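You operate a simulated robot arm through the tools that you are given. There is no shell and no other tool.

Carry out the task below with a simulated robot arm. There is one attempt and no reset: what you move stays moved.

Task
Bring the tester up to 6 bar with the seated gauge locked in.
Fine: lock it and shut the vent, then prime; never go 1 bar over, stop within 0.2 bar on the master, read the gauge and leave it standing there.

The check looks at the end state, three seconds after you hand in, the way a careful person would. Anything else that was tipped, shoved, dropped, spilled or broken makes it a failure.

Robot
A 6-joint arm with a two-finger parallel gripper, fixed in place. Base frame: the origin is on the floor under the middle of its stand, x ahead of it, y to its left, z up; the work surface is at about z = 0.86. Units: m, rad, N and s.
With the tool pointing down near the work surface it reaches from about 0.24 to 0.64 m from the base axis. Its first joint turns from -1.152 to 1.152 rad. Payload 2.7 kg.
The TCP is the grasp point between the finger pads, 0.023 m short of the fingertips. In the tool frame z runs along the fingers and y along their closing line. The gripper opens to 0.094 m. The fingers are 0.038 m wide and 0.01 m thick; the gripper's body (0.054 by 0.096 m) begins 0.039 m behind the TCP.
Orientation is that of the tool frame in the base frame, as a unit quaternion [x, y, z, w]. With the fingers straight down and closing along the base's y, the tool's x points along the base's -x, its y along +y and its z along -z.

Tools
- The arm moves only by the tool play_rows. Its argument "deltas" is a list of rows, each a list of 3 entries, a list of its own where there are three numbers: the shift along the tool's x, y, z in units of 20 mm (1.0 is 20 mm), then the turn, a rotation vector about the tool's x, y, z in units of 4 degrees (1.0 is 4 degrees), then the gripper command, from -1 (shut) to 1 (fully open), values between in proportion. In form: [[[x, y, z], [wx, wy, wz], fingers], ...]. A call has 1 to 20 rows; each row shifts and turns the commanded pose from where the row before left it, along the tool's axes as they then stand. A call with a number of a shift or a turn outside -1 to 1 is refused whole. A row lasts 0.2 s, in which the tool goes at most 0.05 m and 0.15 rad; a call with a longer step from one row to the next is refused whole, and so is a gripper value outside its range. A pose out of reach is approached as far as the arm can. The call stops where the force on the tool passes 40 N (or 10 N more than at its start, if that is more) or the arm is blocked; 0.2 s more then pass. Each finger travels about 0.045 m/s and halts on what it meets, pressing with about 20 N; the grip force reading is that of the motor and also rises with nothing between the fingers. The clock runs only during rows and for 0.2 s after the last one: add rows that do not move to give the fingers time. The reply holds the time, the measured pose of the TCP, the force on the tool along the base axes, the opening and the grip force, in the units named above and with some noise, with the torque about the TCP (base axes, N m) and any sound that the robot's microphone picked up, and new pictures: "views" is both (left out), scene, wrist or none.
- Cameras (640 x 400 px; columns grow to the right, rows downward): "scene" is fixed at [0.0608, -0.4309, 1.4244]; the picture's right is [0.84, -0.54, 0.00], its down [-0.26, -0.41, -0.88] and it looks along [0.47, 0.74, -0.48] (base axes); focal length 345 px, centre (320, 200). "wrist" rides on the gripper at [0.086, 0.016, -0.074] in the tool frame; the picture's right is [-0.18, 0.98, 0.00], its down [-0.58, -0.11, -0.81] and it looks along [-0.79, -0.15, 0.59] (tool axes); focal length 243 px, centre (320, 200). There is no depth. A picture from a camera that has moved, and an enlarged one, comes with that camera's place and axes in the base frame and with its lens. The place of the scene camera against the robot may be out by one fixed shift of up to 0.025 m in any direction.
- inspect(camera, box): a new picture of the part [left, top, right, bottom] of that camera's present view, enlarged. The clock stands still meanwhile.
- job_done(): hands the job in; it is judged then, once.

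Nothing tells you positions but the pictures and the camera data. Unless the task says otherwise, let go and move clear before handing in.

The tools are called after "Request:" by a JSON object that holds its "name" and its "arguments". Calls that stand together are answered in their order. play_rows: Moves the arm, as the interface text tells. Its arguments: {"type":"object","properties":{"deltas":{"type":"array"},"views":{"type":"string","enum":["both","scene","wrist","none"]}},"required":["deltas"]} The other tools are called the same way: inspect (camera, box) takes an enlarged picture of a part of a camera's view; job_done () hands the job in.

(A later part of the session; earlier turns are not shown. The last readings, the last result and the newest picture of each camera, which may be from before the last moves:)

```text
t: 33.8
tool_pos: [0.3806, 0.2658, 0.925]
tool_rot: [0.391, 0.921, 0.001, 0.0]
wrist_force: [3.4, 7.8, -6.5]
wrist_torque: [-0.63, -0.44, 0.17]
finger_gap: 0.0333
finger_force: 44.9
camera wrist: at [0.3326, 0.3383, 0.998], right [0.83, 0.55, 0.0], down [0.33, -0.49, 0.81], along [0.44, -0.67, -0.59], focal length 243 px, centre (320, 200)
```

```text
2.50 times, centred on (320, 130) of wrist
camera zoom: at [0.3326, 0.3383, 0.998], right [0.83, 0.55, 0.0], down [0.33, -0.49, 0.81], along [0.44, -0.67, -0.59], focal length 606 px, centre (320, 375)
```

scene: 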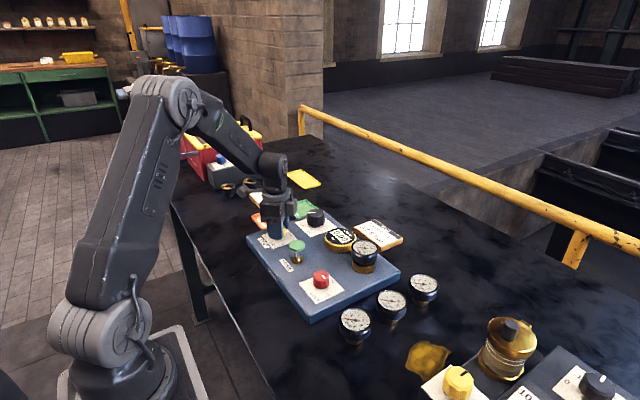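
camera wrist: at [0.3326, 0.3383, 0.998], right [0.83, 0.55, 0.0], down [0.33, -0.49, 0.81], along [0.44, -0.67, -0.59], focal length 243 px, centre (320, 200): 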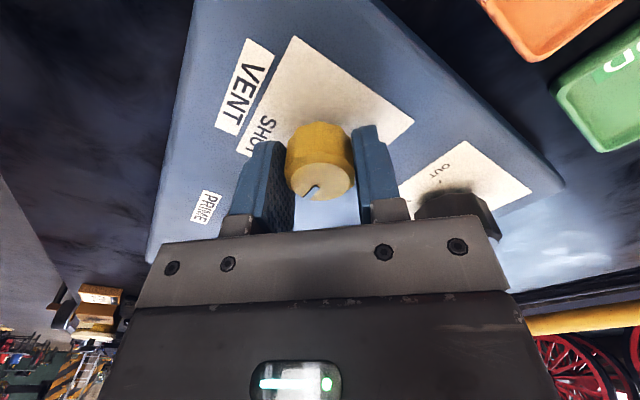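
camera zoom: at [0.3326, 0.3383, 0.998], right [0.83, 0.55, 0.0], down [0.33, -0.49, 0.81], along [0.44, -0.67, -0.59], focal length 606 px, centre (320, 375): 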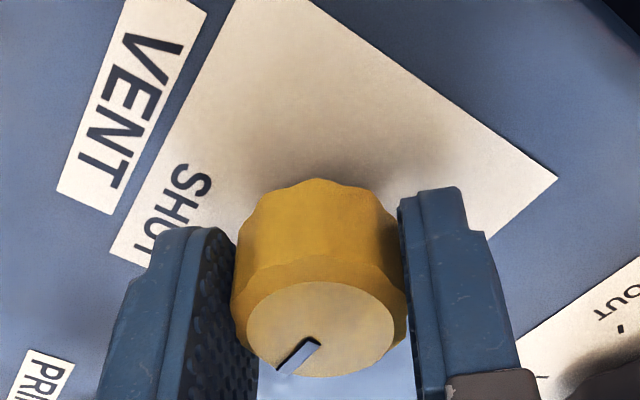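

The vent pointer now points to SHUT (-y). I'll nudge about 1.5° more to be sure it's seated, then release and lift.

Request:
{"name": "play_rows", "arguments": {"deltas": [[[0, 0, 0], [0, 0, 0.4], -1], [[0, 0, 0], [0, 0, 0], -1], [[0, 0, 0], [0, 0, 0], -0.2], [[0, 0, 0], [0, 0, 0], 0.2], [[0, 0, 0], [0, 0, 0], 0.2], [[0, 0, 0], [0, 0, 0], 0.2], [[0, 0, -0.9], [0, 0, 0], 0.2], [[0, 0, -0.9], [0, 0, 0], 0.2], [[0, 0, -0.9], [0, 0, 0], 0.2], [[0, 0, -0.9], [0, 0, 0], 0.2], [[0, 0, -0.9], [0, 0, 0], 0.2], [[0, 0, -0.9], [0, 0, 0], 0.2], [[0, 0, 0], [0, 0, 0], 0.2]], "views": "both"}}

Request:
{"name": "inspect", "arguments": {"camera": "scene", "box": [250, 205, 390, 305]}}

Request:
{"name": "inspect", "arguments": {"camera": "wrist", "box": [220, 0, 420, 125]}}

```text
t: 36.6
tool_pos: [0.3805, 0.2641, 1.0344]
tool_rot: [0.402, 0.915, 0.001, 0.0]
wrist_force: [-1.0, -0.2, 0.1]
wrist_torque: [-0.02, -0.02, 0.03]
finger_gap: 0.0563
finger_force: 0.0
camera wrist: at [0.3344, 0.339, 1.1068], right [0.85, 0.53, 0.0], down [0.31, -0.5, 0.81], along [0.43, -0.68, -0.59], focal length 243 px, centre (320, 200)
```

scene: 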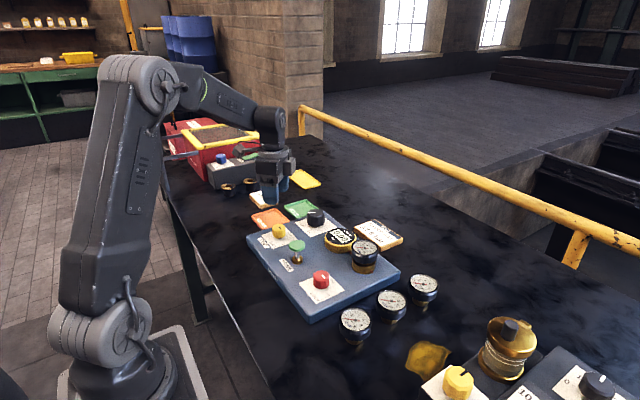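
wrist: 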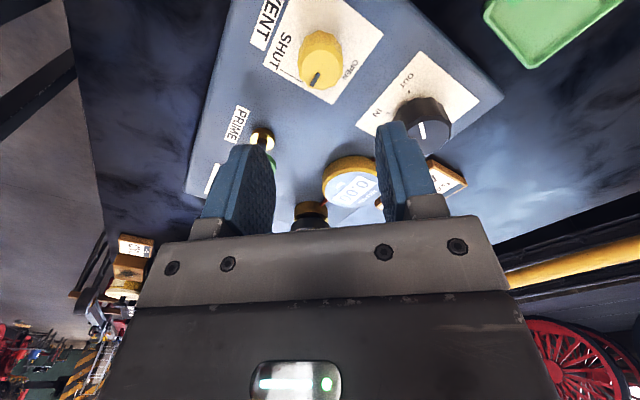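

```text
4.00 times, centred on (320, 255) of scene
camera zoom: at [0.0608, -0.4309, 1.4244], right [0.84, -0.54, 0.0], down [-0.26, -0.41, -0.88], along [0.47, 0.74, -0.48], focal length 1380 px, centre (320, -20)
```

zoom: 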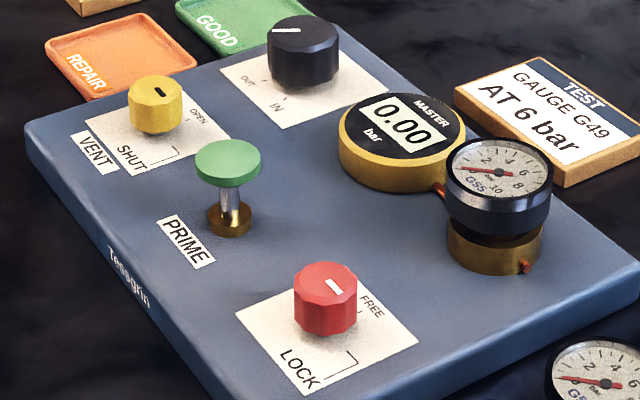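

```text
3.20 times, centred on (320, 62) of wrist
camera zoom: at [0.3344, 0.339, 1.1068], right [0.85, 0.53, 0.0], down [0.31, -0.5, 0.81], along [0.43, -0.68, -0.59], focal length 776 px, centre (320, 640)
```

zoom: 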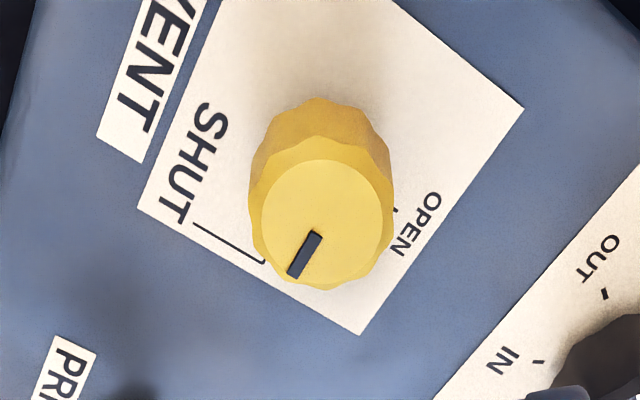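

Both LOCK and SHUT are set and the master reads 0.00. Next I'll return to yaw 0 with the fingers closed and move above the green PRIME plunger, around (0.371, 0.158).

Request:
{"name": "play_rows", "arguments": {"deltas": [[[0, 0, 0], [0, 0, -1], 0.2], [[0, 0, 0], [0, 0, -1], 0.2], [[0, 0, 0], [0, 0, -1], 0.2], [[0, 0, 0], [0, 0, -1], 0.2], [[0, 0, 0], [0, 0, -1], -0.2], [[0, 0, 0], [0, 0, -1], -0.5], [[0, 0, 0], [0, 0, -1], -0.8], [[0, 0, 0], [0, 0, -1], -1], [[0, 0, 0], [0, 0, -1], -1], [[0, 0, 0], [0, 0, -1], -1], [[0, 0, 0], [0, 0, -1], -1], [[0, 0, 0], [0, 0, -0.85], -1], [[0.1, -0.9, 0], [0, 0, 0], -1], [[0.1, -0.9, 0], [0, 0, 0], -1], [[0.1, -0.9, 0], [0, 0, 0], -1], [[0.1, -0.9, 0], [0, 0, 0], -1], [[0.1, -0.9, 0], [0, 0, 0], -1], [[0, -0.85, 0], [0, 0, 0], -1], [[0, 0, 0], [0, 0, 0], -1]], "views": "both"}}

Request:
{"name": "inspect", "arguments": {"camera": "wrist", "box": [240, 0, 420, 140]}}

Request:
{"name": "inspect", "arguments": {"camera": "scene", "box": [250, 205, 390, 305]}}

```text
t: 40.6
tool_pos: [0.3718, 0.1576, 1.0333]
tool_rot: [0.001, 1.0, 0.0, 0.001]
wrist_force: [0.4, 0.1, 0.2]
wrist_torque: [-0.02, 0.01, 0.0]
finger_gap: 0.0001
finger_force: 19.9
camera wrist: at [0.2845, 0.1731, 1.1054], right [0.19, 0.98, 0.0], down [0.58, -0.11, 0.81], along [0.79, -0.15, -0.59], focal length 243 px, centre (320, 200)
```

scene: 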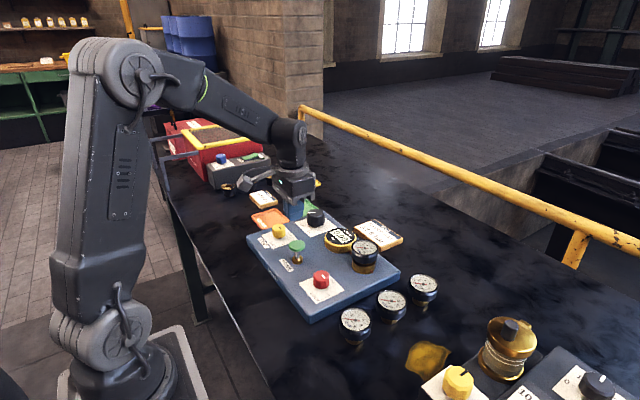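
wrist: 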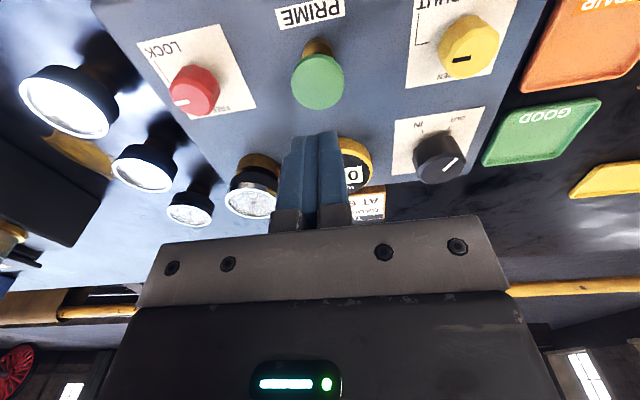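

```text
2.86 times, centred on (330, 70) of wrist
camera zoom: at [0.2845, 0.1731, 1.1054], right [0.19, 0.98, 0.0], down [0.58, -0.11, 0.81], along [0.79, -0.15, -0.59], focal length 693 px, centre (291, 571)
```

zoom: 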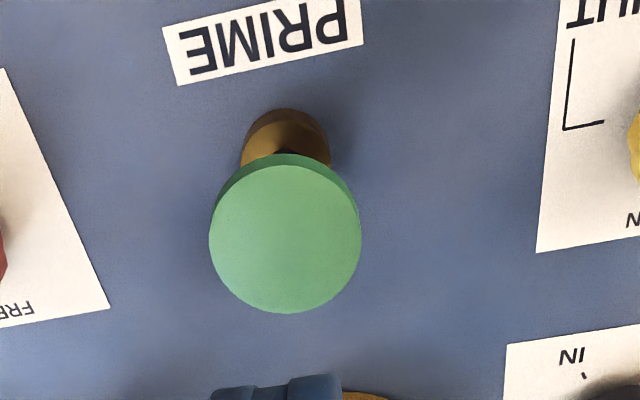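

```text
4.00 times, centred on (320, 255) of scene
camera zoom: at [0.0608, -0.431, 1.4244], right [0.84, -0.54, 0.0], down [-0.26, -0.41, -0.88], along [0.47, 0.74, -0.48], focal length 1380 px, centre (320, -20)
```

zoom: 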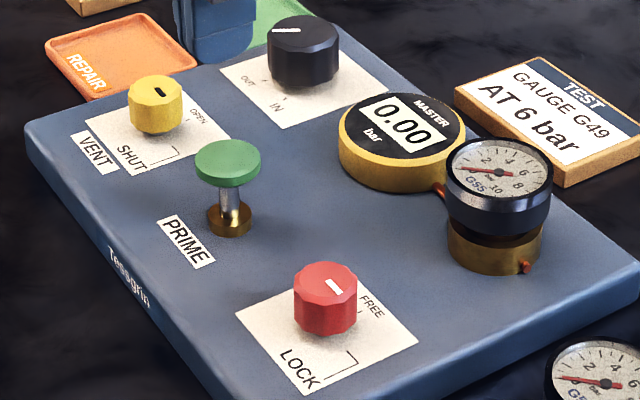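

The plunger centre is about (0.368, 0.156), with its top near z 0.945. I'll centre over it and descend to just above contact.

Request:
{"name": "play_rows", "arguments": {"deltas": [[[0.12, -0.04, 0.7], [0, 0, 0], -1], [[0, 0, 0.7], [0, 0, 0], -1], [[0, 0, 0.7], [0, 0, 0], -1], [[0, 0, 0.7], [0, 0, 0], -1], [[0, 0, 0], [0, 0, 0], -1]], "views": "both"}}

Request:
{"name": "inspect", "arguments": {"camera": "scene", "box": [250, 205, 390, 305]}}

Request:
{"name": "inspect", "arguments": {"camera": "wrist", "box": [220, 60, 440, 240]}}

```text
t: 41.8
tool_pos: [0.369, 0.1577, 0.976]
tool_rot: [0.001, 1.0, 0.0, 0.001]
wrist_force: [-1.1, -0.1, 0.4]
wrist_torque: [0.03, -0.01, 0.03]
finger_gap: 0.0
finger_force: 19.6
camera wrist: at [0.2821, 0.1736, 1.0497], right [0.19, 0.98, 0.0], down [0.58, -0.11, 0.81], along [0.79, -0.15, -0.59], focal length 243 px, centre (320, 200)
```

scene: 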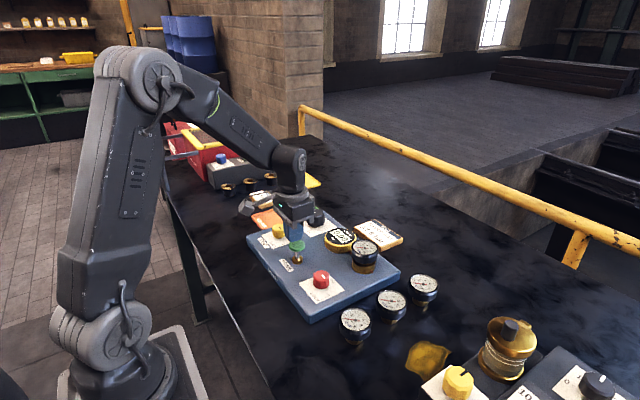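
wrist: 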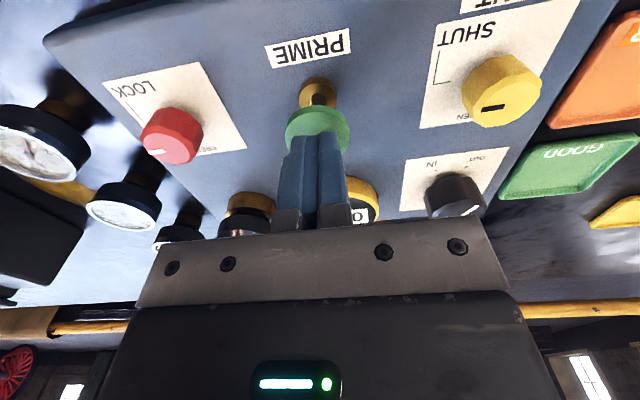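

```text
4.00 times, centred on (320, 255) of scene
camera zoom: at [0.0608, -0.4309, 1.4244], right [0.84, -0.54, 0.0], down [-0.26, -0.41, -0.88], along [0.47, 0.74, -0.48], focal length 1380 px, centre (320, -20)
```

zoom: 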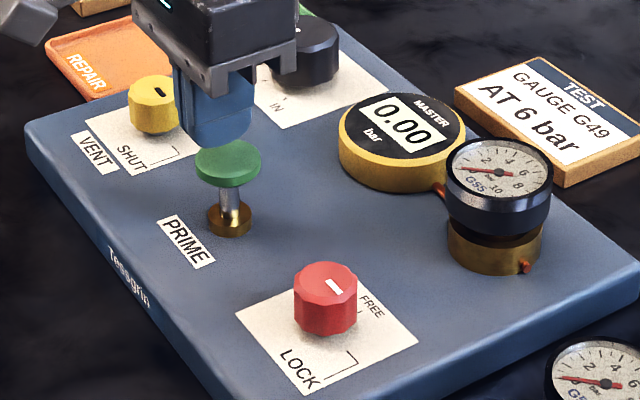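

```text
2.22 times, centred on (330, 150) of wrist
camera zoom: at [0.2821, 0.1736, 1.0497], right [0.19, 0.98, 0.0], down [0.58, -0.11, 0.81], along [0.79, -0.15, -0.59], focal length 539 px, centre (298, 311)
```

zoom: 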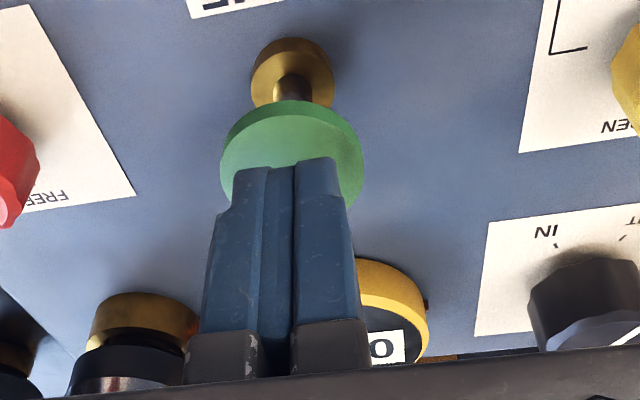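

The fingers are centred just above the plunger and the master stays visible from the scene camera. I'll press down gently in small steps.

Request:
{"name": "play_rows", "arguments": {"deltas": [[[0, 0, 0.15], [0, 0, 0], -1], [[0, 0, 0.15], [0, 0, 0], -1], [[0, 0, 0.15], [0, 0, 0], -1], [[0, 0, 0.15], [0, 0, 0], -1]], "views": "scene"}}

Request:
{"name": "inspect", "arguments": {"camera": "scene", "box": [250, 205, 390, 305]}}

```text
t: 42.8
tool_pos: [0.3688, 0.1577, 0.964]
tool_rot: [0.001, 1.0, 0.0, 0.001]
wrist_force: [-0.8, 0.4, -0.8]
wrist_torque: [-0.01, -0.02, 0.01]
finger_gap: 0.0001
finger_force: 19.9
```

scene: 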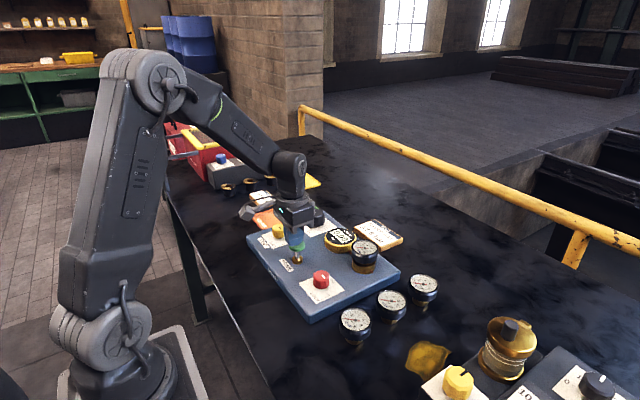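

```text
4.00 times, centred on (320, 255) of scene
camera zoom: at [0.0608, -0.4309, 1.4244], right [0.84, -0.54, 0.0], down [-0.26, -0.41, -0.88], along [0.47, 0.74, -0.48], focal length 1380 px, centre (320, -20)
```

zoom: 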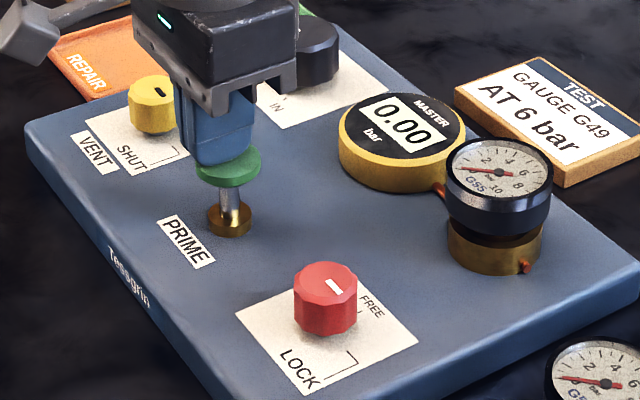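

I'm about at contact with no force yet. I'll continue pressing in 3 mm steps.

Request:
{"name": "play_rows", "arguments": {"deltas": [[[0, 0, 0.15], [0, 0, 0], -1], [[0, 0, 0.15], [0, 0, 0], -1]], "views": "none"}}

Request:
{"name": "inspect", "arguments": {"camera": "scene", "box": [250, 205, 390, 305]}}

```text
t: 43.4
tool_pos: [0.3699, 0.1583, 0.9589]
tool_rot: [0.0, 1.0, 0.002, 0.001]
wrist_force: [-1.5, 1.9, 4.9]
wrist_torque: [0.03, 0.07, -0.01]
finger_gap: 0.0
finger_force: 19.7
```

```text
4.00 times, centred on (320, 255) of scene
camera zoom: at [0.0607, -0.4309, 1.4244], right [0.84, -0.54, 0.0], down [-0.26, -0.41, -0.88], along [0.47, 0.74, -0.48], focal length 1380 px, centre (320, -20)
```

zoom: 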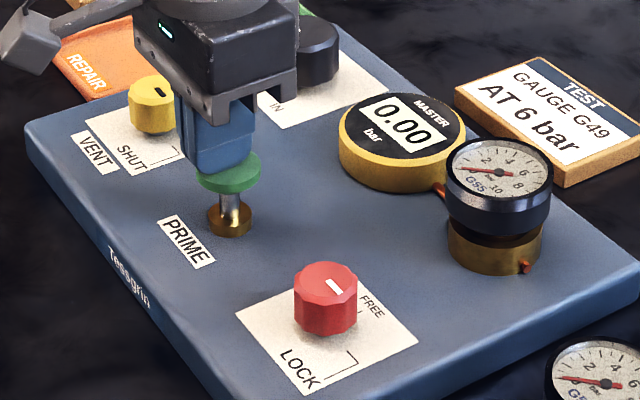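

Contact at about 5 N. I'll press on another 6 mm and re-check the master.

Request:
{"name": "play_rows", "arguments": {"deltas": [[[0, 0, 0.15], [0, 0, 0], -1], [[0, 0, 0.15], [0, 0, 0], -1]], "views": "none"}}

Request:
{"name": "inspect", "arguments": {"camera": "scene", "box": [250, 205, 390, 305]}}

```text
t: 44.0
tool_pos: [0.3689, 0.1577, 0.9531]
tool_rot: [0.001, 1.0, 0.002, 0.002]
wrist_force: [-1.2, 3.9, 7.5]
wrist_torque: [0.09, 0.1, -0.03]
finger_gap: 0.0003
finger_force: 20.0
```

```text
4.00 times, centred on (320, 255) of scene
camera zoom: at [0.0607, -0.4309, 1.4244], right [0.84, -0.54, 0.0], down [-0.26, -0.41, -0.88], along [0.47, 0.74, -0.48], focal length 1380 px, centre (320, -20)
```

zoom: 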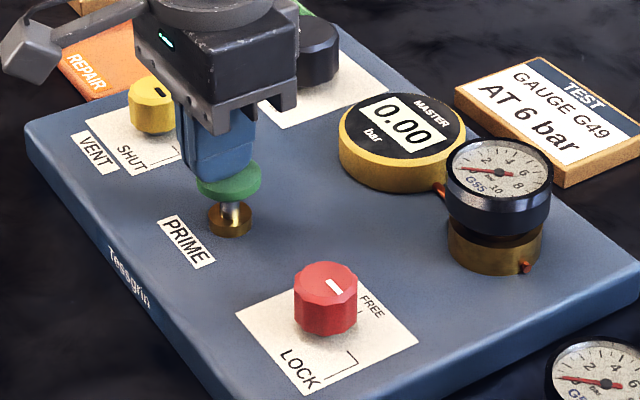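

The plunger is moving down (7.5 N) and the master is still at 0.00. I'll keep going in small steps.

Request:
{"name": "play_rows", "arguments": {"deltas": [[[0, 0, 0.15], [0, 0, 0], -1], [[0, 0, 0.15], [0, 0, 0], -1]], "views": "none"}}

Request:
{"name": "inspect", "arguments": {"camera": "scene", "box": [250, 205, 390, 305]}}

```text
t: 44.6
tool_pos: [0.3698, 0.1584, 0.9463]
tool_rot: [0.001, 1.0, 0.002, 0.001]
wrist_force: [-2.9, 4.2, 9.6]
wrist_torque: [0.08, 0.09, -0.03]
finger_gap: 0.0
finger_force: 19.8
heard: click
```

```text
4.00 times, centred on (320, 255) of scene
camera zoom: at [0.0606, -0.4309, 1.4244], right [0.84, -0.54, 0.0], down [-0.26, -0.41, -0.88], along [0.47, 0.74, -0.48], focal length 1380 px, centre (320, -20)
```

zoom: 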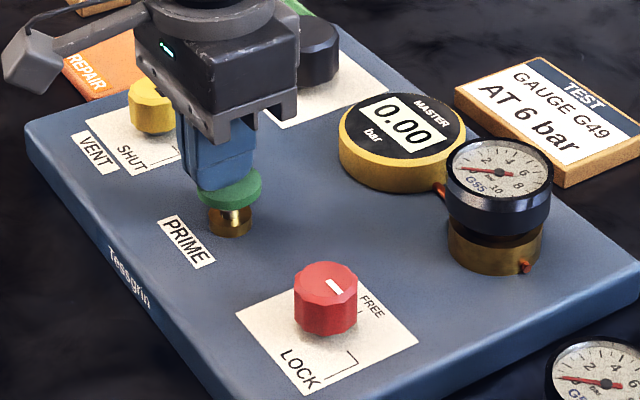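

I heard a click, so the stroke has registered. I'll raise the fingers and check the master.

Request:
{"name": "play_rows", "arguments": {"deltas": [[[0, 0, -0.4], [0, 0, 0], -1], [[0, 0, -0.4], [0, 0, 0], -1], [[0, 0, -0.4], [0, 0, 0], -1], [[0, 0, 0], [0, 0, 0], -1]], "views": "none"}}

Request:
{"name": "inspect", "arguments": {"camera": "scene", "box": [250, 205, 390, 305]}}

```text
t: 45.6
tool_pos: [0.3691, 0.1563, 0.9706]
tool_rot: [0.0, 1.0, 0.0, 0.0]
wrist_force: [-0.3, 0.0, -0.2]
wrist_torque: [0.0, 0.03, -0.01]
finger_gap: 0.0001
finger_force: 20.2
```

```text
4.00 times, centred on (320, 255) of scene
camera zoom: at [0.0608, -0.4309, 1.4244], right [0.84, -0.54, 0.0], down [-0.26, -0.41, -0.88], along [0.47, 0.74, -0.48], focal length 1380 px, centre (320, -20)
```

zoom: 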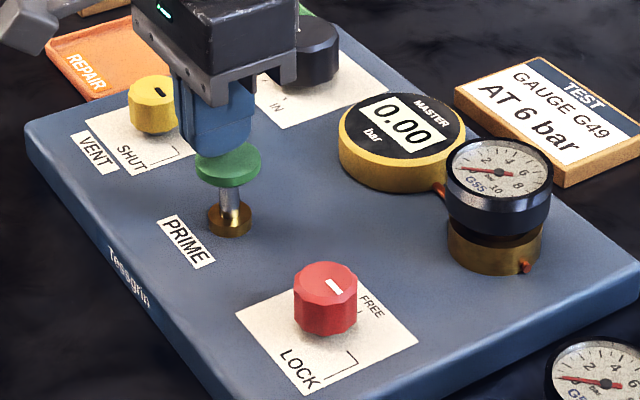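

Request:
{"name": "inspect", "arguments": {"camera": "scene", "box": [320, 220, 390, 275]}}

Request:
{"name": "inspect", "arguments": {"camera": "scene", "box": [260, 205, 340, 275]}}

```text
7.27 times, centred on (355, 248) of scene
camera zoom: at [0.0608, -0.4309, 1.4244], right [0.84, -0.54, 0.0], down [-0.26, -0.41, -0.88], along [0.47, 0.74, -0.48], focal length 2509 px, centre (66, -146)
```

zoom: 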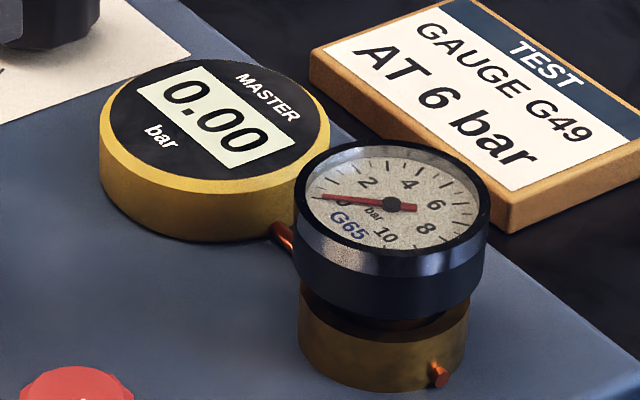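

```text
5.71 times, centred on (300, 240) of scene
camera zoom: at [0.0608, -0.4309, 1.4244], right [0.84, -0.54, 0.0], down [-0.26, -0.41, -0.88], along [0.47, 0.74, -0.48], focal length 1972 px, centre (434, -29)
```

zoom: 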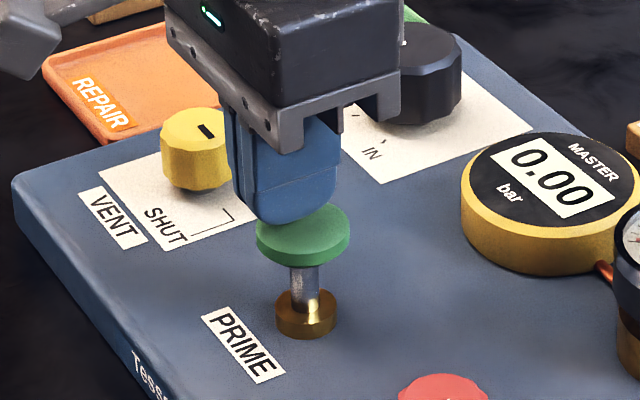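

The master is still 0.00 after the first stroke. I'll do a second stroke to the same depth.

Request:
{"name": "play_rows", "arguments": {"deltas": [[[0, 0, 0.3], [0, 0, 0], -1], [[0, 0, 0.3], [0, 0, 0], -1], [[0, 0, 0.2], [0, 0, 0], -1], [[0, 0, 0.2], [0, 0, 0], -1], [[0, 0, 0.2], [0, 0, 0], -1]], "views": "none"}}

Request:
{"name": "inspect", "arguments": {"camera": "scene", "box": [250, 205, 390, 305]}}

```text
t: 46.8
tool_pos: [0.3691, 0.157, 0.947]
tool_rot: [0.001, 1.0, 0.001, 0.001]
wrist_force: [-2.3, -1.0, 9.2]
wrist_torque: [-0.01, 0.13, -0.02]
finger_gap: 0.0
finger_force: 19.7
heard: click
```

```text
4.00 times, centred on (320, 255) of scene
camera zoom: at [0.0607, -0.431, 1.4244], right [0.84, -0.54, 0.0], down [-0.26, -0.41, -0.88], along [0.47, 0.74, -0.48], focal length 1380 px, centre (320, -20)
```

zoom: 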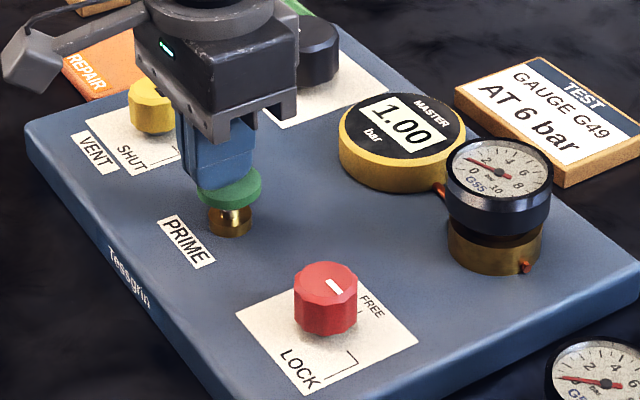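

The second stroke brought the master to 1.00 bar. I'll release and check whether it holds.

Request:
{"name": "play_rows", "arguments": {"deltas": [[[0, 0, -0.4], [0, 0, 0], -1], [[0, 0, -0.4], [0, 0, 0], -1], [[0, 0, -0.4], [0, 0, 0], -1], [[0, 0, 0], [0, 0, 0], -1]], "views": "none"}}

Request:
{"name": "inspect", "arguments": {"camera": "scene", "box": [320, 220, 390, 275]}}

```text
t: 47.8
tool_pos: [0.3694, 0.1571, 0.97]
tool_rot: [0.0, 1.0, -0.001, 0.0]
wrist_force: [0.1, 0.2, 0.5]
wrist_torque: [-0.01, 0.02, -0.01]
finger_gap: 0.0
finger_force: 20.2
```

```text
7.27 times, centred on (355, 248) of scene
camera zoom: at [0.0608, -0.4309, 1.4244], right [0.84, -0.54, 0.0], down [-0.26, -0.41, -0.88], along [0.47, 0.74, -0.48], focal length 2509 px, centre (66, -146)
```

zoom: 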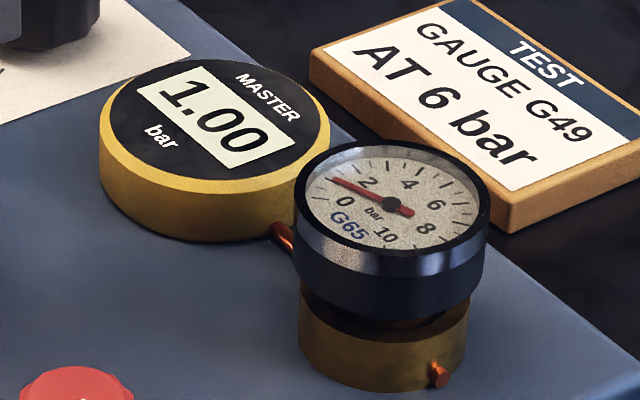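

The master holds at 1.00 bar, so the system is primed and I'll bring it up with the IN/OUT screw knob. I'll move above the black knob at about (0.496, 0.264) with the fingers part-open.

Request:
{"name": "play_rows", "arguments": {"deltas": [[[0, 0, -0.8], [0, 0, 0], -1], [[0, 0, -0.8], [0, 0, 0], -1], [[0, 0, -0.8], [0, 0, 0], -0.6], [[0, 0, -0.8], [0, 0, 0], -0.2], [[-0.7, 0.6, 0], [0, 0, 0], 0.2], [[-0.7, 0.6, 0], [0, 0, 0], 0.6], [[-0.7, 0.6, 0], [0, 0, 0], 0.6], [[-0.7, 0.6, 0], [0, 0, 0], 0.6], [[-0.7, 0.6, 0], [0, 0, 0], 0.6], [[-0.7, 0.6, 0], [0, 0, 0], 0.6], [[-0.7, 0.6, 0], [0, 0, 0], 0.6], [[-0.7, 0.6, 0], [0, 0, 0], 0.6], [[-0.75, 0.6, 0], [0, 0, 0], 0.6], [[0, 0, 0], [0, 0, 0], 0.6]], "views": "both"}}

Request:
{"name": "inspect", "arguments": {"camera": "wrist", "box": [240, 0, 400, 120]}}

Request:
{"name": "inspect", "arguments": {"camera": "scene", "box": [250, 205, 390, 305]}}

```text
t: 50.8
tool_pos: [0.4966, 0.2647, 1.0343]
tool_rot: [0.001, 1.0, 0.0, -0.001]
wrist_force: [-0.2, 0.1, -0.3]
wrist_torque: [-0.01, -0.02, 0.0]
finger_gap: 0.0751
finger_force: 0.0
camera wrist: at [0.4088, 0.2807, 1.1084], right [0.19, 0.98, 0.0], down [0.58, -0.11, 0.81], along [0.79, -0.15, -0.59], focal length 243 px, centre (320, 200)
```

scene: 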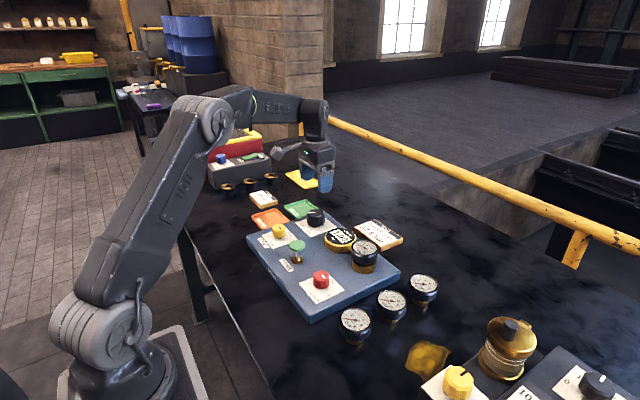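
wrist: 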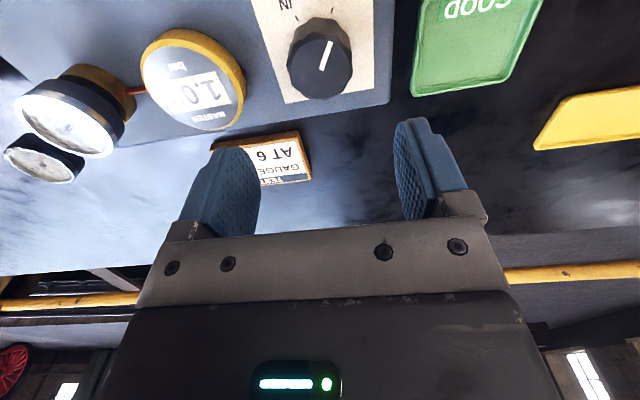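

```text
3.33 times, centred on (320, 60) of wrist
camera zoom: at [0.4088, 0.2807, 1.1084], right [0.19, 0.98, 0.0], down [0.58, -0.11, 0.81], along [0.79, -0.15, -0.59], focal length 809 px, centre (320, 667)
```

zoom: 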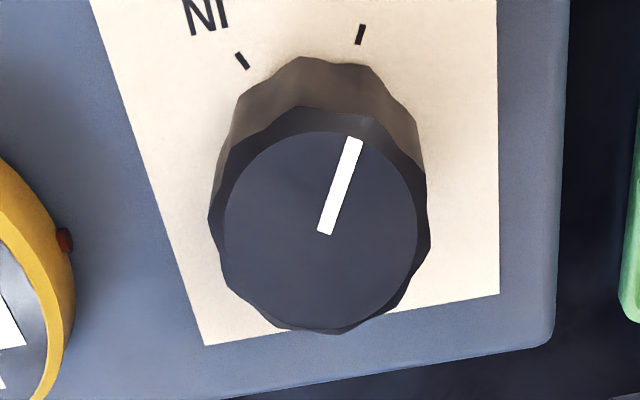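

```text
4.00 times, centred on (320, 255) of scene
camera zoom: at [0.0608, -0.4309, 1.4244], right [0.84, -0.54, 0.0], down [-0.26, -0.41, -0.88], along [0.47, 0.74, -0.48], focal length 1380 px, centre (320, -20)
```

zoom: 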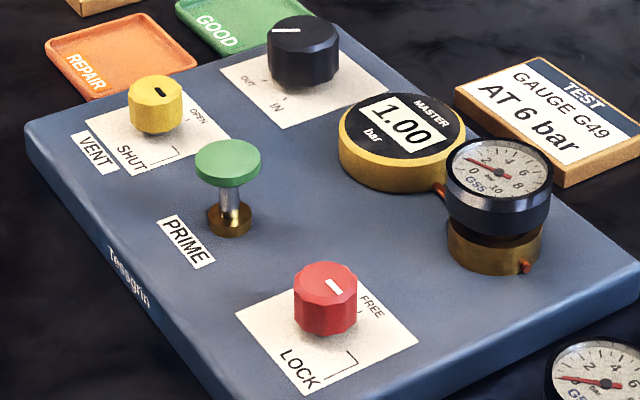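

The black knob centre is about (0.4965, 0.2645), its top is near 0.92 and it's still at OUT. I'll yaw to -60° for a long clockwise (IN) stroke and descend to just above it.

Request:
{"name": "play_rows", "arguments": {"deltas": [[[-0.08, 0, 0], [0, 0, -1], 0.6], [[0, 0, 0], [0, 0, -1], 0.6], [[0, 0, 0], [0, 0, -1], 0.6], [[0, 0, 0], [0, 0, -1], 0.6], [[0, 0, 0], [0, 0, -1], 0.6], [[0, 0, 0], [0, 0, -1], 0.6], [[0, 0, 0], [0, 0, -1], 0.6], [[0, 0, 0], [0, 0, -1], 0.6], [[0, 0, 0], [0, 0, -1], 0.6], [[0, 0, 0], [0, 0, -1], 0.6], [[0, 0, 0], [0, 0, -1], 0.6], [[0, 0, 0], [0, 0, -1], 0.6], [[0, 0, 0], [0, 0, -1], 0.6], [[0, 0, 0], [0, 0, -1], 0.6], [[0, 0, 0], [0, 0, -1], 0.6], [[0, 0, 0.8], [0, 0, 0], 0.6], [[0, 0, 0.8], [0, 0, 0], 0.6], [[0, 0, 0.8], [0, 0, 0], 0.6], [[0, 0, 0.8], [0, 0, 0], 0.6], [[0, 0, 0], [0, 0, 0], 0.6]], "views": "both"}}

Request:
{"name": "inspect", "arguments": {"camera": "wrist", "box": [220, 30, 420, 190]}}

Request:
{"name": "inspect", "arguments": {"camera": "scene", "box": [250, 195, 390, 295]}}

```text
t: 55.0
tool_pos: [0.4982, 0.2645, 0.9702]
tool_rot: [-0.499, 0.867, 0.0, 0.0]
wrist_force: [-0.2, 0.2, 1.2]
wrist_torque: [-0.01, -0.03, 0.0]
finger_gap: 0.075
finger_force: 0.0
camera wrist: at [0.4399, 0.1977, 1.0441], right [-0.76, 0.65, 0.0], down [0.39, 0.45, 0.81], along [0.53, 0.61, -0.59], focal length 243 px, centre (320, 200)
```

scene: 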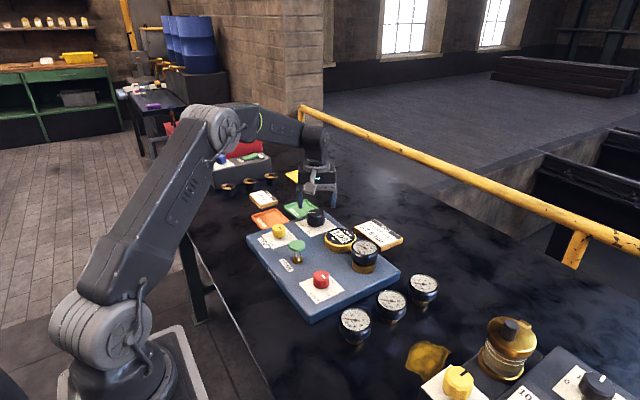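
wrist: 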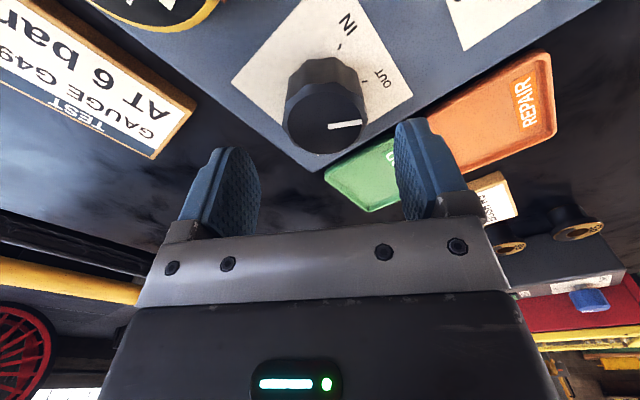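

```text
2.50 times, centred on (320, 110) of wrist
camera zoom: at [0.4399, 0.1977, 1.0441], right [-0.76, 0.65, 0.0], down [0.39, 0.45, 0.81], along [0.53, 0.61, -0.59], focal length 606 px, centre (320, 425)
```

zoom: 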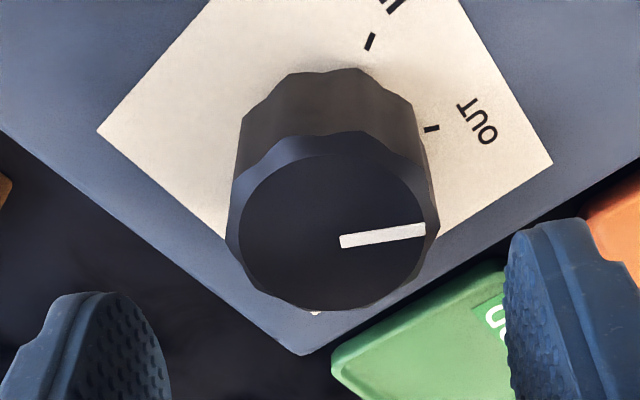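

```text
4.00 times, centred on (320, 245) of scene
camera zoom: at [0.0608, -0.4309, 1.4244], right [0.84, -0.54, 0.0], down [-0.26, -0.41, -0.88], along [0.47, 0.74, -0.48], focal length 1380 px, centre (320, 20)
```

zoom: 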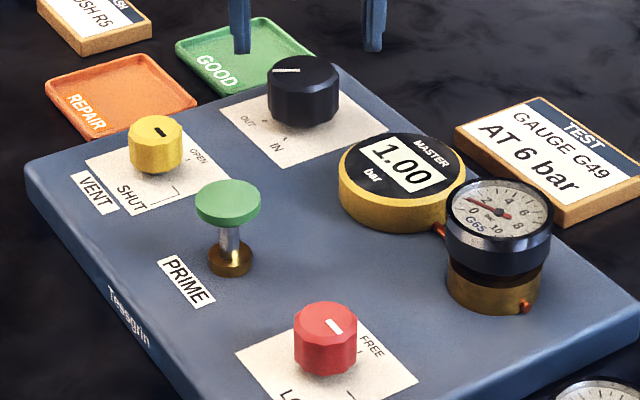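

The knob is about 2 mm toward tool +y. I'll correct, descend around it and close.

Request:
{"name": "play_rows", "arguments": {"deltas": [[[-0.05, 0.1, 0.6], [0, 0, 0], 0.6], [[0, 0, 0.6], [0, 0, 0], 0.6], [[0, 0, 0.6], [0, 0, 0], 0.6], [[0, 0, 0.5], [0, 0, 0], 0.6], [[0, 0, 0], [0, 0, 0], 0.3], [[0, 0, 0], [0, 0, 0], 0.0], [[0, 0, 0], [0, 0, 0], -1], [[0, 0, 0], [0, 0, 0], -1], [[0, 0, 0], [0, 0, 0], -1]], "views": "both"}}

Request:
{"name": "inspect", "arguments": {"camera": "scene", "box": [250, 195, 390, 295]}}

```text
t: 57.0
tool_pos: [0.4966, 0.2676, 0.9241]
tool_rot: [-0.5, 0.866, 0.0, 0.0]
wrist_force: [-3.6, 1.3, -1.0]
wrist_torque: [0.31, -0.18, 0.04]
finger_gap: 0.0478
finger_force: 44.6
camera wrist: at [0.4381, 0.2002, 0.9983], right [-0.76, 0.65, 0.0], down [0.39, 0.45, 0.81], along [0.53, 0.61, -0.59], focal length 243 px, centre (320, 200)
```

scene: 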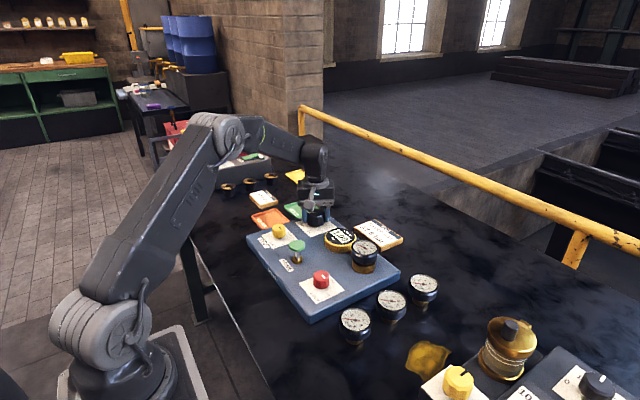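
wrist: 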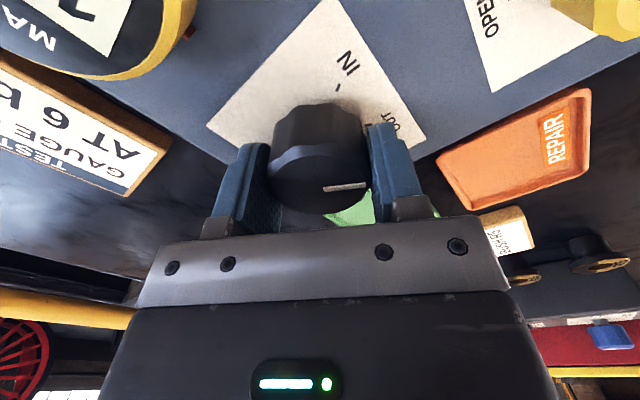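

```text
4.00 times, centred on (320, 245) of scene
camera zoom: at [0.0608, -0.4309, 1.4244], right [0.84, -0.54, 0.0], down [-0.26, -0.41, -0.88], along [0.47, 0.74, -0.48], focal length 1380 px, centre (320, 20)
```

zoom: 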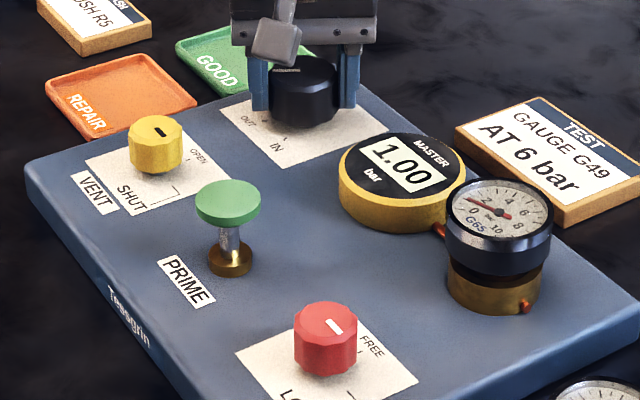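

The grip is clean with low side load, and the master reads 1.00. I'll turn clockwise 8° and watch the response.

Request:
{"name": "play_rows", "arguments": {"deltas": [[[0, 0, 0], [0, 0, 1], -1], [[0, 0, 0], [0, 0, 1], -1], [[0, 0, 0], [0, 0, 0], -1]], "views": "none"}}

Request:
{"name": "inspect", "arguments": {"camera": "scene", "box": [250, 195, 390, 295]}}

```text
t: 57.8
tool_pos: [0.4965, 0.267, 0.925]
tool_rot: [-0.437, 0.9, 0.0, 0.001]
wrist_force: [1.3, 2.8, 0.5]
wrist_torque: [-0.29, 0.87, 0.01]
finger_gap: 0.0478
finger_force: 45.1
```

```text
4.00 times, centred on (320, 245) of scene
camera zoom: at [0.0609, -0.4309, 1.4244], right [0.84, -0.54, 0.0], down [-0.26, -0.41, -0.88], along [0.47, 0.74, -0.48], focal length 1380 px, centre (320, 20)
```

zoom: 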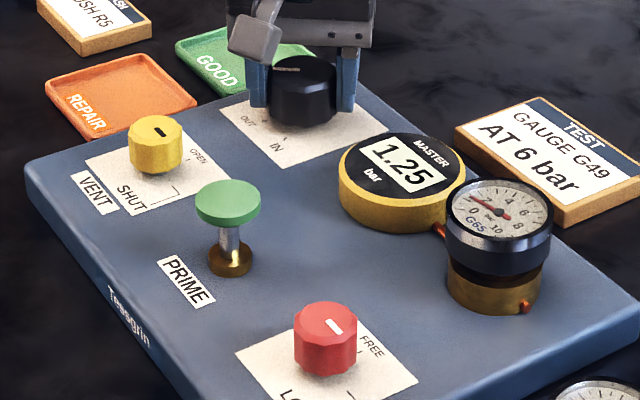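

Clockwise raises pressure at about 0.03 bar per degree (1.25 now). I'll turn 32° more and check that it stays linear.

Request:
{"name": "play_rows", "arguments": {"deltas": [[[0, 0, 0], [0, 0, 1], -1], [[0, 0, 0], [0, 0, 1], -1], [[0, 0, 0], [0, 0, 1], -1], [[0, 0, 0], [0, 0, 1], -1], [[0, 0, 0], [0, 0, 1], -1], [[0, 0, 0], [0, 0, 1], -1], [[0, 0, 0], [0, 0, 1], -1], [[0, 0, 0], [0, 0, 1], -1], [[0, 0, 0], [0, 0, 0], -1]], "views": "none"}}

Request:
{"name": "inspect", "arguments": {"camera": "scene", "box": [250, 195, 390, 295]}}

```text
t: 59.8
tool_pos: [0.4973, 0.2669, 0.9243]
tool_rot: [-0.172, 0.985, 0.0, 0.001]
wrist_force: [5.7, -8.9, 0.2]
wrist_torque: [-0.13, -0.78, 0.03]
finger_gap: 0.0475
finger_force: 44.9
```

```text
4.00 times, centred on (320, 245) of scene
camera zoom: at [0.0609, -0.4312, 1.4243], right [0.84, -0.54, 0.0], down [-0.26, -0.41, -0.88], along [0.47, 0.74, -0.48], focal length 1380 px, centre (320, 20)
```

zoom: 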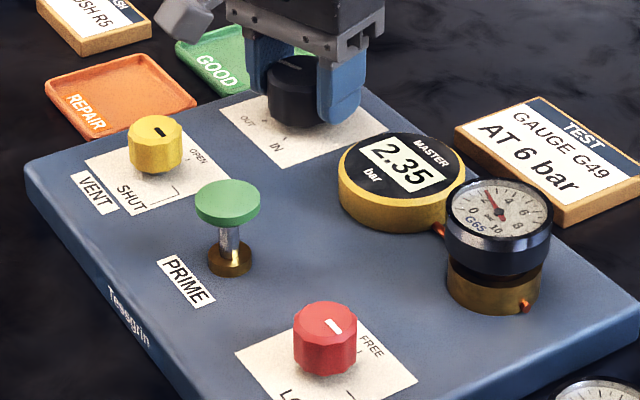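

It now reads 2.35 at about 0.034 bar/deg, so roughly 107° remain. I'll turn 40° more, with a small centring relief.

Request:
{"name": "play_rows", "arguments": {"deltas": [[[0, -0.02, 0], [0, 0, 1], -1], [[0, -0.01, 0], [0, 0, 1], -1], [[0, 0, 0], [0, 0, 1], -1], [[0, 0, 0], [0, 0, 1], -1], [[0, 0, 0], [0, 0, 1], -1], [[0, 0, 0], [0, 0, 1], -1], [[0, 0, 0], [0, 0, 1], -1], [[0, 0, 0], [0, 0, 1], -1], [[0, 0, 0], [0, 0, 1], -1], [[0, 0, 0], [0, 0, 1], -1], [[0, 0, 0], [0, 0, 0], -1]], "views": "none"}}

Request:
{"name": "inspect", "arguments": {"camera": "scene", "box": [250, 195, 390, 295]}}

```text
t: 62.2
tool_pos: [0.4962, 0.2641, 0.9247]
tool_rot: [0.176, 0.984, -0.001, 0.002]
wrist_force: [9.6, -19.8, -0.2]
wrist_torque: [-0.09, -0.33, 0.05]
finger_gap: 0.0474
finger_force: 44.8
```

```text
4.00 times, centred on (320, 245) of scene
camera zoom: at [0.0611, -0.4314, 1.4242], right [0.84, -0.54, 0.0], down [-0.26, -0.4, -0.88], along [0.47, 0.74, -0.48], focal length 1380 px, centre (320, 20)
```

zoom: 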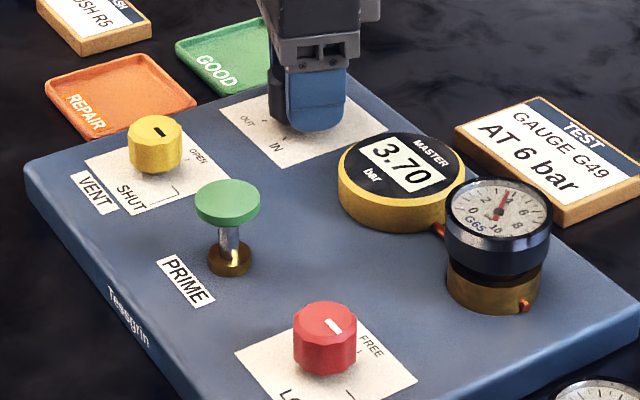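

It reads 3.70 bar and is linear (about 0.0338 bar/deg), so about 68° remain. The side load is near 22 N, so I'll relieve it and continue in smaller chunks.

Request:
{"name": "play_rows", "arguments": {"deltas": [[[-0.03, -0.04, 0], [0, 0, 0], -1], [[-0.02, -0.02, 0], [0, 0, 0.5], -1], [[0, 0, 0], [0, 0, 1], -1], [[0, 0, 0], [0, 0, 1], -1], [[0, 0, 0], [0, 0, 1], -1], [[0, 0, 0], [0, 0, 1], -1], [[0, 0, 0], [0, 0, 0.5], -1], [[0, 0, 0], [0, 0, 0], -1]], "views": "none"}}

Request:
{"name": "inspect", "arguments": {"camera": "scene", "box": [250, 195, 390, 295]}}

```text
t: 64.0
tool_pos: [0.4963, 0.2635, 0.9255]
tool_rot: [0.343, 0.939, 0.0, -0.001]
wrist_force: [-6.1, -21.4, 2.1]
wrist_torque: [-0.42, 0.1, 0.02]
finger_gap: 0.0475
finger_force: 45.4
```

```text
4.00 times, centred on (320, 245) of scene
camera zoom: at [0.0606, -0.4315, 1.4242], right [0.84, -0.54, 0.0], down [-0.26, -0.4, -0.88], along [0.47, 0.74, -0.48], focal length 1380 px, centre (320, 20)
```

zoom: 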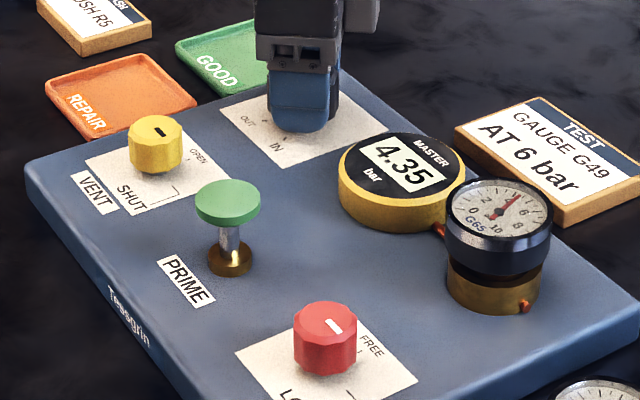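

4.35 bar. The force still pulls toward -y, so I'll relieve another 1.5 mm that way and see if it drops before turning further.

Request:
{"name": "play_rows", "arguments": {"deltas": [[[-0.05, -0.06, 0], [0, 0, 0], -1], [[0, 0, 0], [0, 0, 0], -1]], "views": "none"}}

```text
t: 64.6
tool_pos: [0.497, 0.264, 0.9252]
tool_rot: [0.343, 0.939, 0.001, 0.001]
wrist_force: [-3.6, -10.2, -2.0]
wrist_torque: [-0.75, 0.32, 0.01]
finger_gap: 0.0475
finger_force: 45.0
```

The load halved. I'll relieve a little more and turn 24° (expecting about 5.15 bar).

Request:
{"name": "play_rows", "arguments": {"deltas": [[[-0.04, -0.04, 0], [0, 0, 0], -1], [[0, 0, 0], [0, 0, 1], -1], [[0, 0, 0], [0, 0, 1], -1], [[0, 0, 0], [0, 0, 1], -1], [[0, 0, 0], [0, 0, 1], -1], [[0, 0, 0], [0, 0, 1], -1], [[0, 0, 0], [0, 0, 1], -1], [[0, 0, 0], [0, 0, 0], -1]], "views": "none"}}

Request:
{"name": "inspect", "arguments": {"camera": "scene", "box": [250, 195, 390, 295]}}

```text
t: 66.4
tool_pos: [0.4959, 0.2635, 0.924]
tool_rot: [0.531, 0.847, 0.0, -0.001]
wrist_force: [-23.1, 6.8, 1.0]
wrist_torque: [0.64, 0.01, 0.06]
finger_gap: 0.0475
finger_force: 45.3
```

```text
4.00 times, centred on (320, 245) of scene
camera zoom: at [0.0602, -0.4308, 1.4244], right [0.84, -0.54, 0.0], down [-0.26, -0.41, -0.88], along [0.47, 0.74, -0.48], focal length 1380 px, centre (320, 20)
```

zoom: 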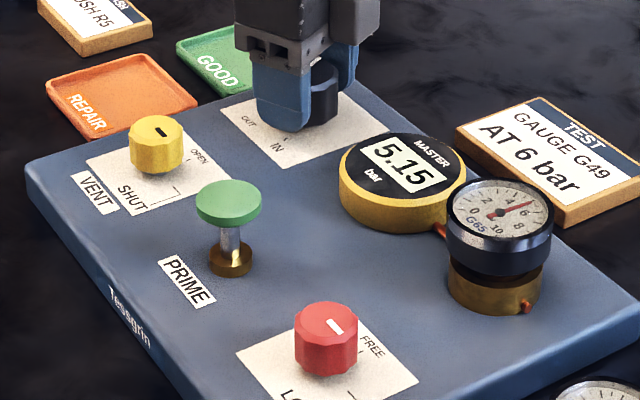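

5.15 bar, exactly as predicted, with about 25° left. I'll relieve the -x side load first, then turn 12°.

Request:
{"name": "play_rows", "arguments": {"deltas": [[[0.05, -0.06, 0], [0, 0, 0], -1], [[0, 0, 0], [0, 0, 1], -1], [[0, 0, 0], [0, 0, 1], -1], [[0, 0, 0], [0, 0, 1], -1], [[0, 0, 0], [0, 0, 0], -1]], "views": "none"}}

Request:
{"name": "inspect", "arguments": {"camera": "scene", "box": [250, 195, 390, 295]}}

```text
t: 67.6
tool_pos: [0.4964, 0.2636, 0.9247]
tool_rot: [0.617, 0.787, 0.0, 0.0]
wrist_force: [-13.1, 7.9, -3.2]
wrist_torque: [0.61, -0.21, 0.03]
finger_gap: 0.0475
finger_force: 45.2
```

```text
4.00 times, centred on (320, 245) of scene
camera zoom: at [0.0605, -0.4307, 1.4244], right [0.84, -0.54, 0.0], down [-0.26, -0.41, -0.88], along [0.47, 0.74, -0.48], focal length 1380 px, centre (320, 20)
```

zoom: 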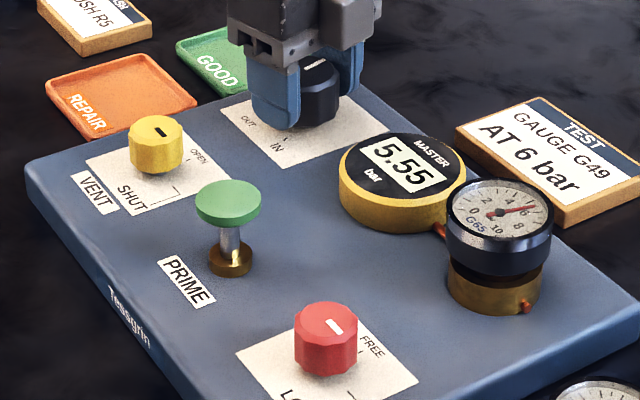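

5.55 bar. I'll relieve slightly and turn 10° more (expecting about 5.89).

Request:
{"name": "play_rows", "arguments": {"deltas": [[[0.03, -0.04, 0], [0, 0, 0], -1], [[0, 0, 0], [0, 0, 0.9], -1], [[0, 0, 0], [0, 0, 0.8], -1], [[0, 0, 0], [0, 0, 0.8], -1], [[0, 0, 0], [0, 0, 0], -1]], "views": "none"}}

Request:
{"name": "inspect", "arguments": {"camera": "scene", "box": [320, 215, 390, 270]}}

```text
t: 68.8
tool_pos: [0.4943, 0.2631, 0.9251]
tool_rot: [0.683, 0.73, 0.0, 0.001]
wrist_force: [-3.5, 5.0, -3.7]
wrist_torque: [0.63, -0.09, 0.02]
finger_gap: 0.0472
finger_force: 45.6
```

```text
7.27 times, centred on (355, 242) of scene
camera zoom: at [0.0608, -0.4308, 1.4244], right [0.84, -0.54, 0.0], down [-0.26, -0.41, -0.88], along [0.47, 0.74, -0.48], focal length 2509 px, centre (66, -109)
```

zoom: 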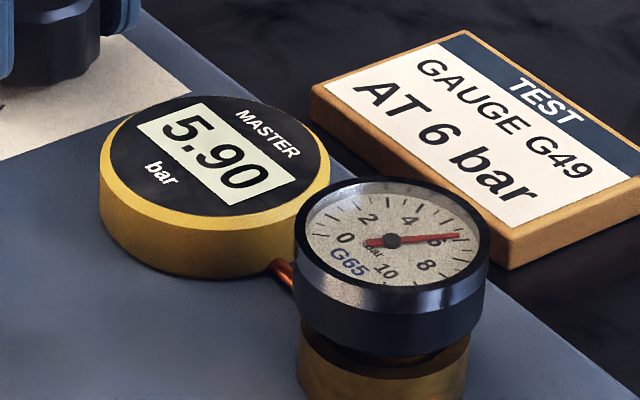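

5.90 bar. One more small turn of about 3° should bring it to 6.00.

Request:
{"name": "play_rows", "arguments": {"deltas": [[[0, 0, 0], [0, 0, 0.4], -1], [[0, 0, 0], [0, 0, 0.34], -1], [[0, 0, 0], [0, 0, 0], -1], [[0, 0, 0], [0, 0, 0], -1]], "views": "none"}}

Request:
{"name": "inspect", "arguments": {"camera": "scene", "box": [320, 215, 390, 270]}}

```text
t: 69.8
tool_pos: [0.4944, 0.2629, 0.9246]
tool_rot: [0.701, 0.713, 0.0, 0.001]
wrist_force: [0.1, 0.8, -1.2]
wrist_torque: [0.12, -0.25, 0.02]
finger_gap: 0.0473
finger_force: 44.8
```

```text
7.27 times, centred on (355, 242) of scene
camera zoom: at [0.0608, -0.4309, 1.4244], right [0.84, -0.54, 0.0], down [-0.26, -0.41, -0.88], along [0.47, 0.74, -0.48], focal length 2509 px, centre (66, -109)
```

zoom: 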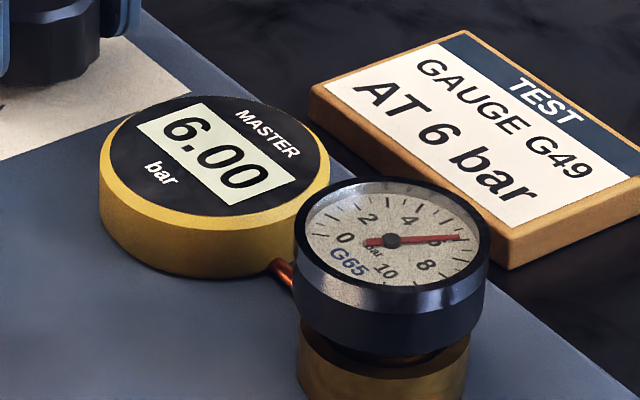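

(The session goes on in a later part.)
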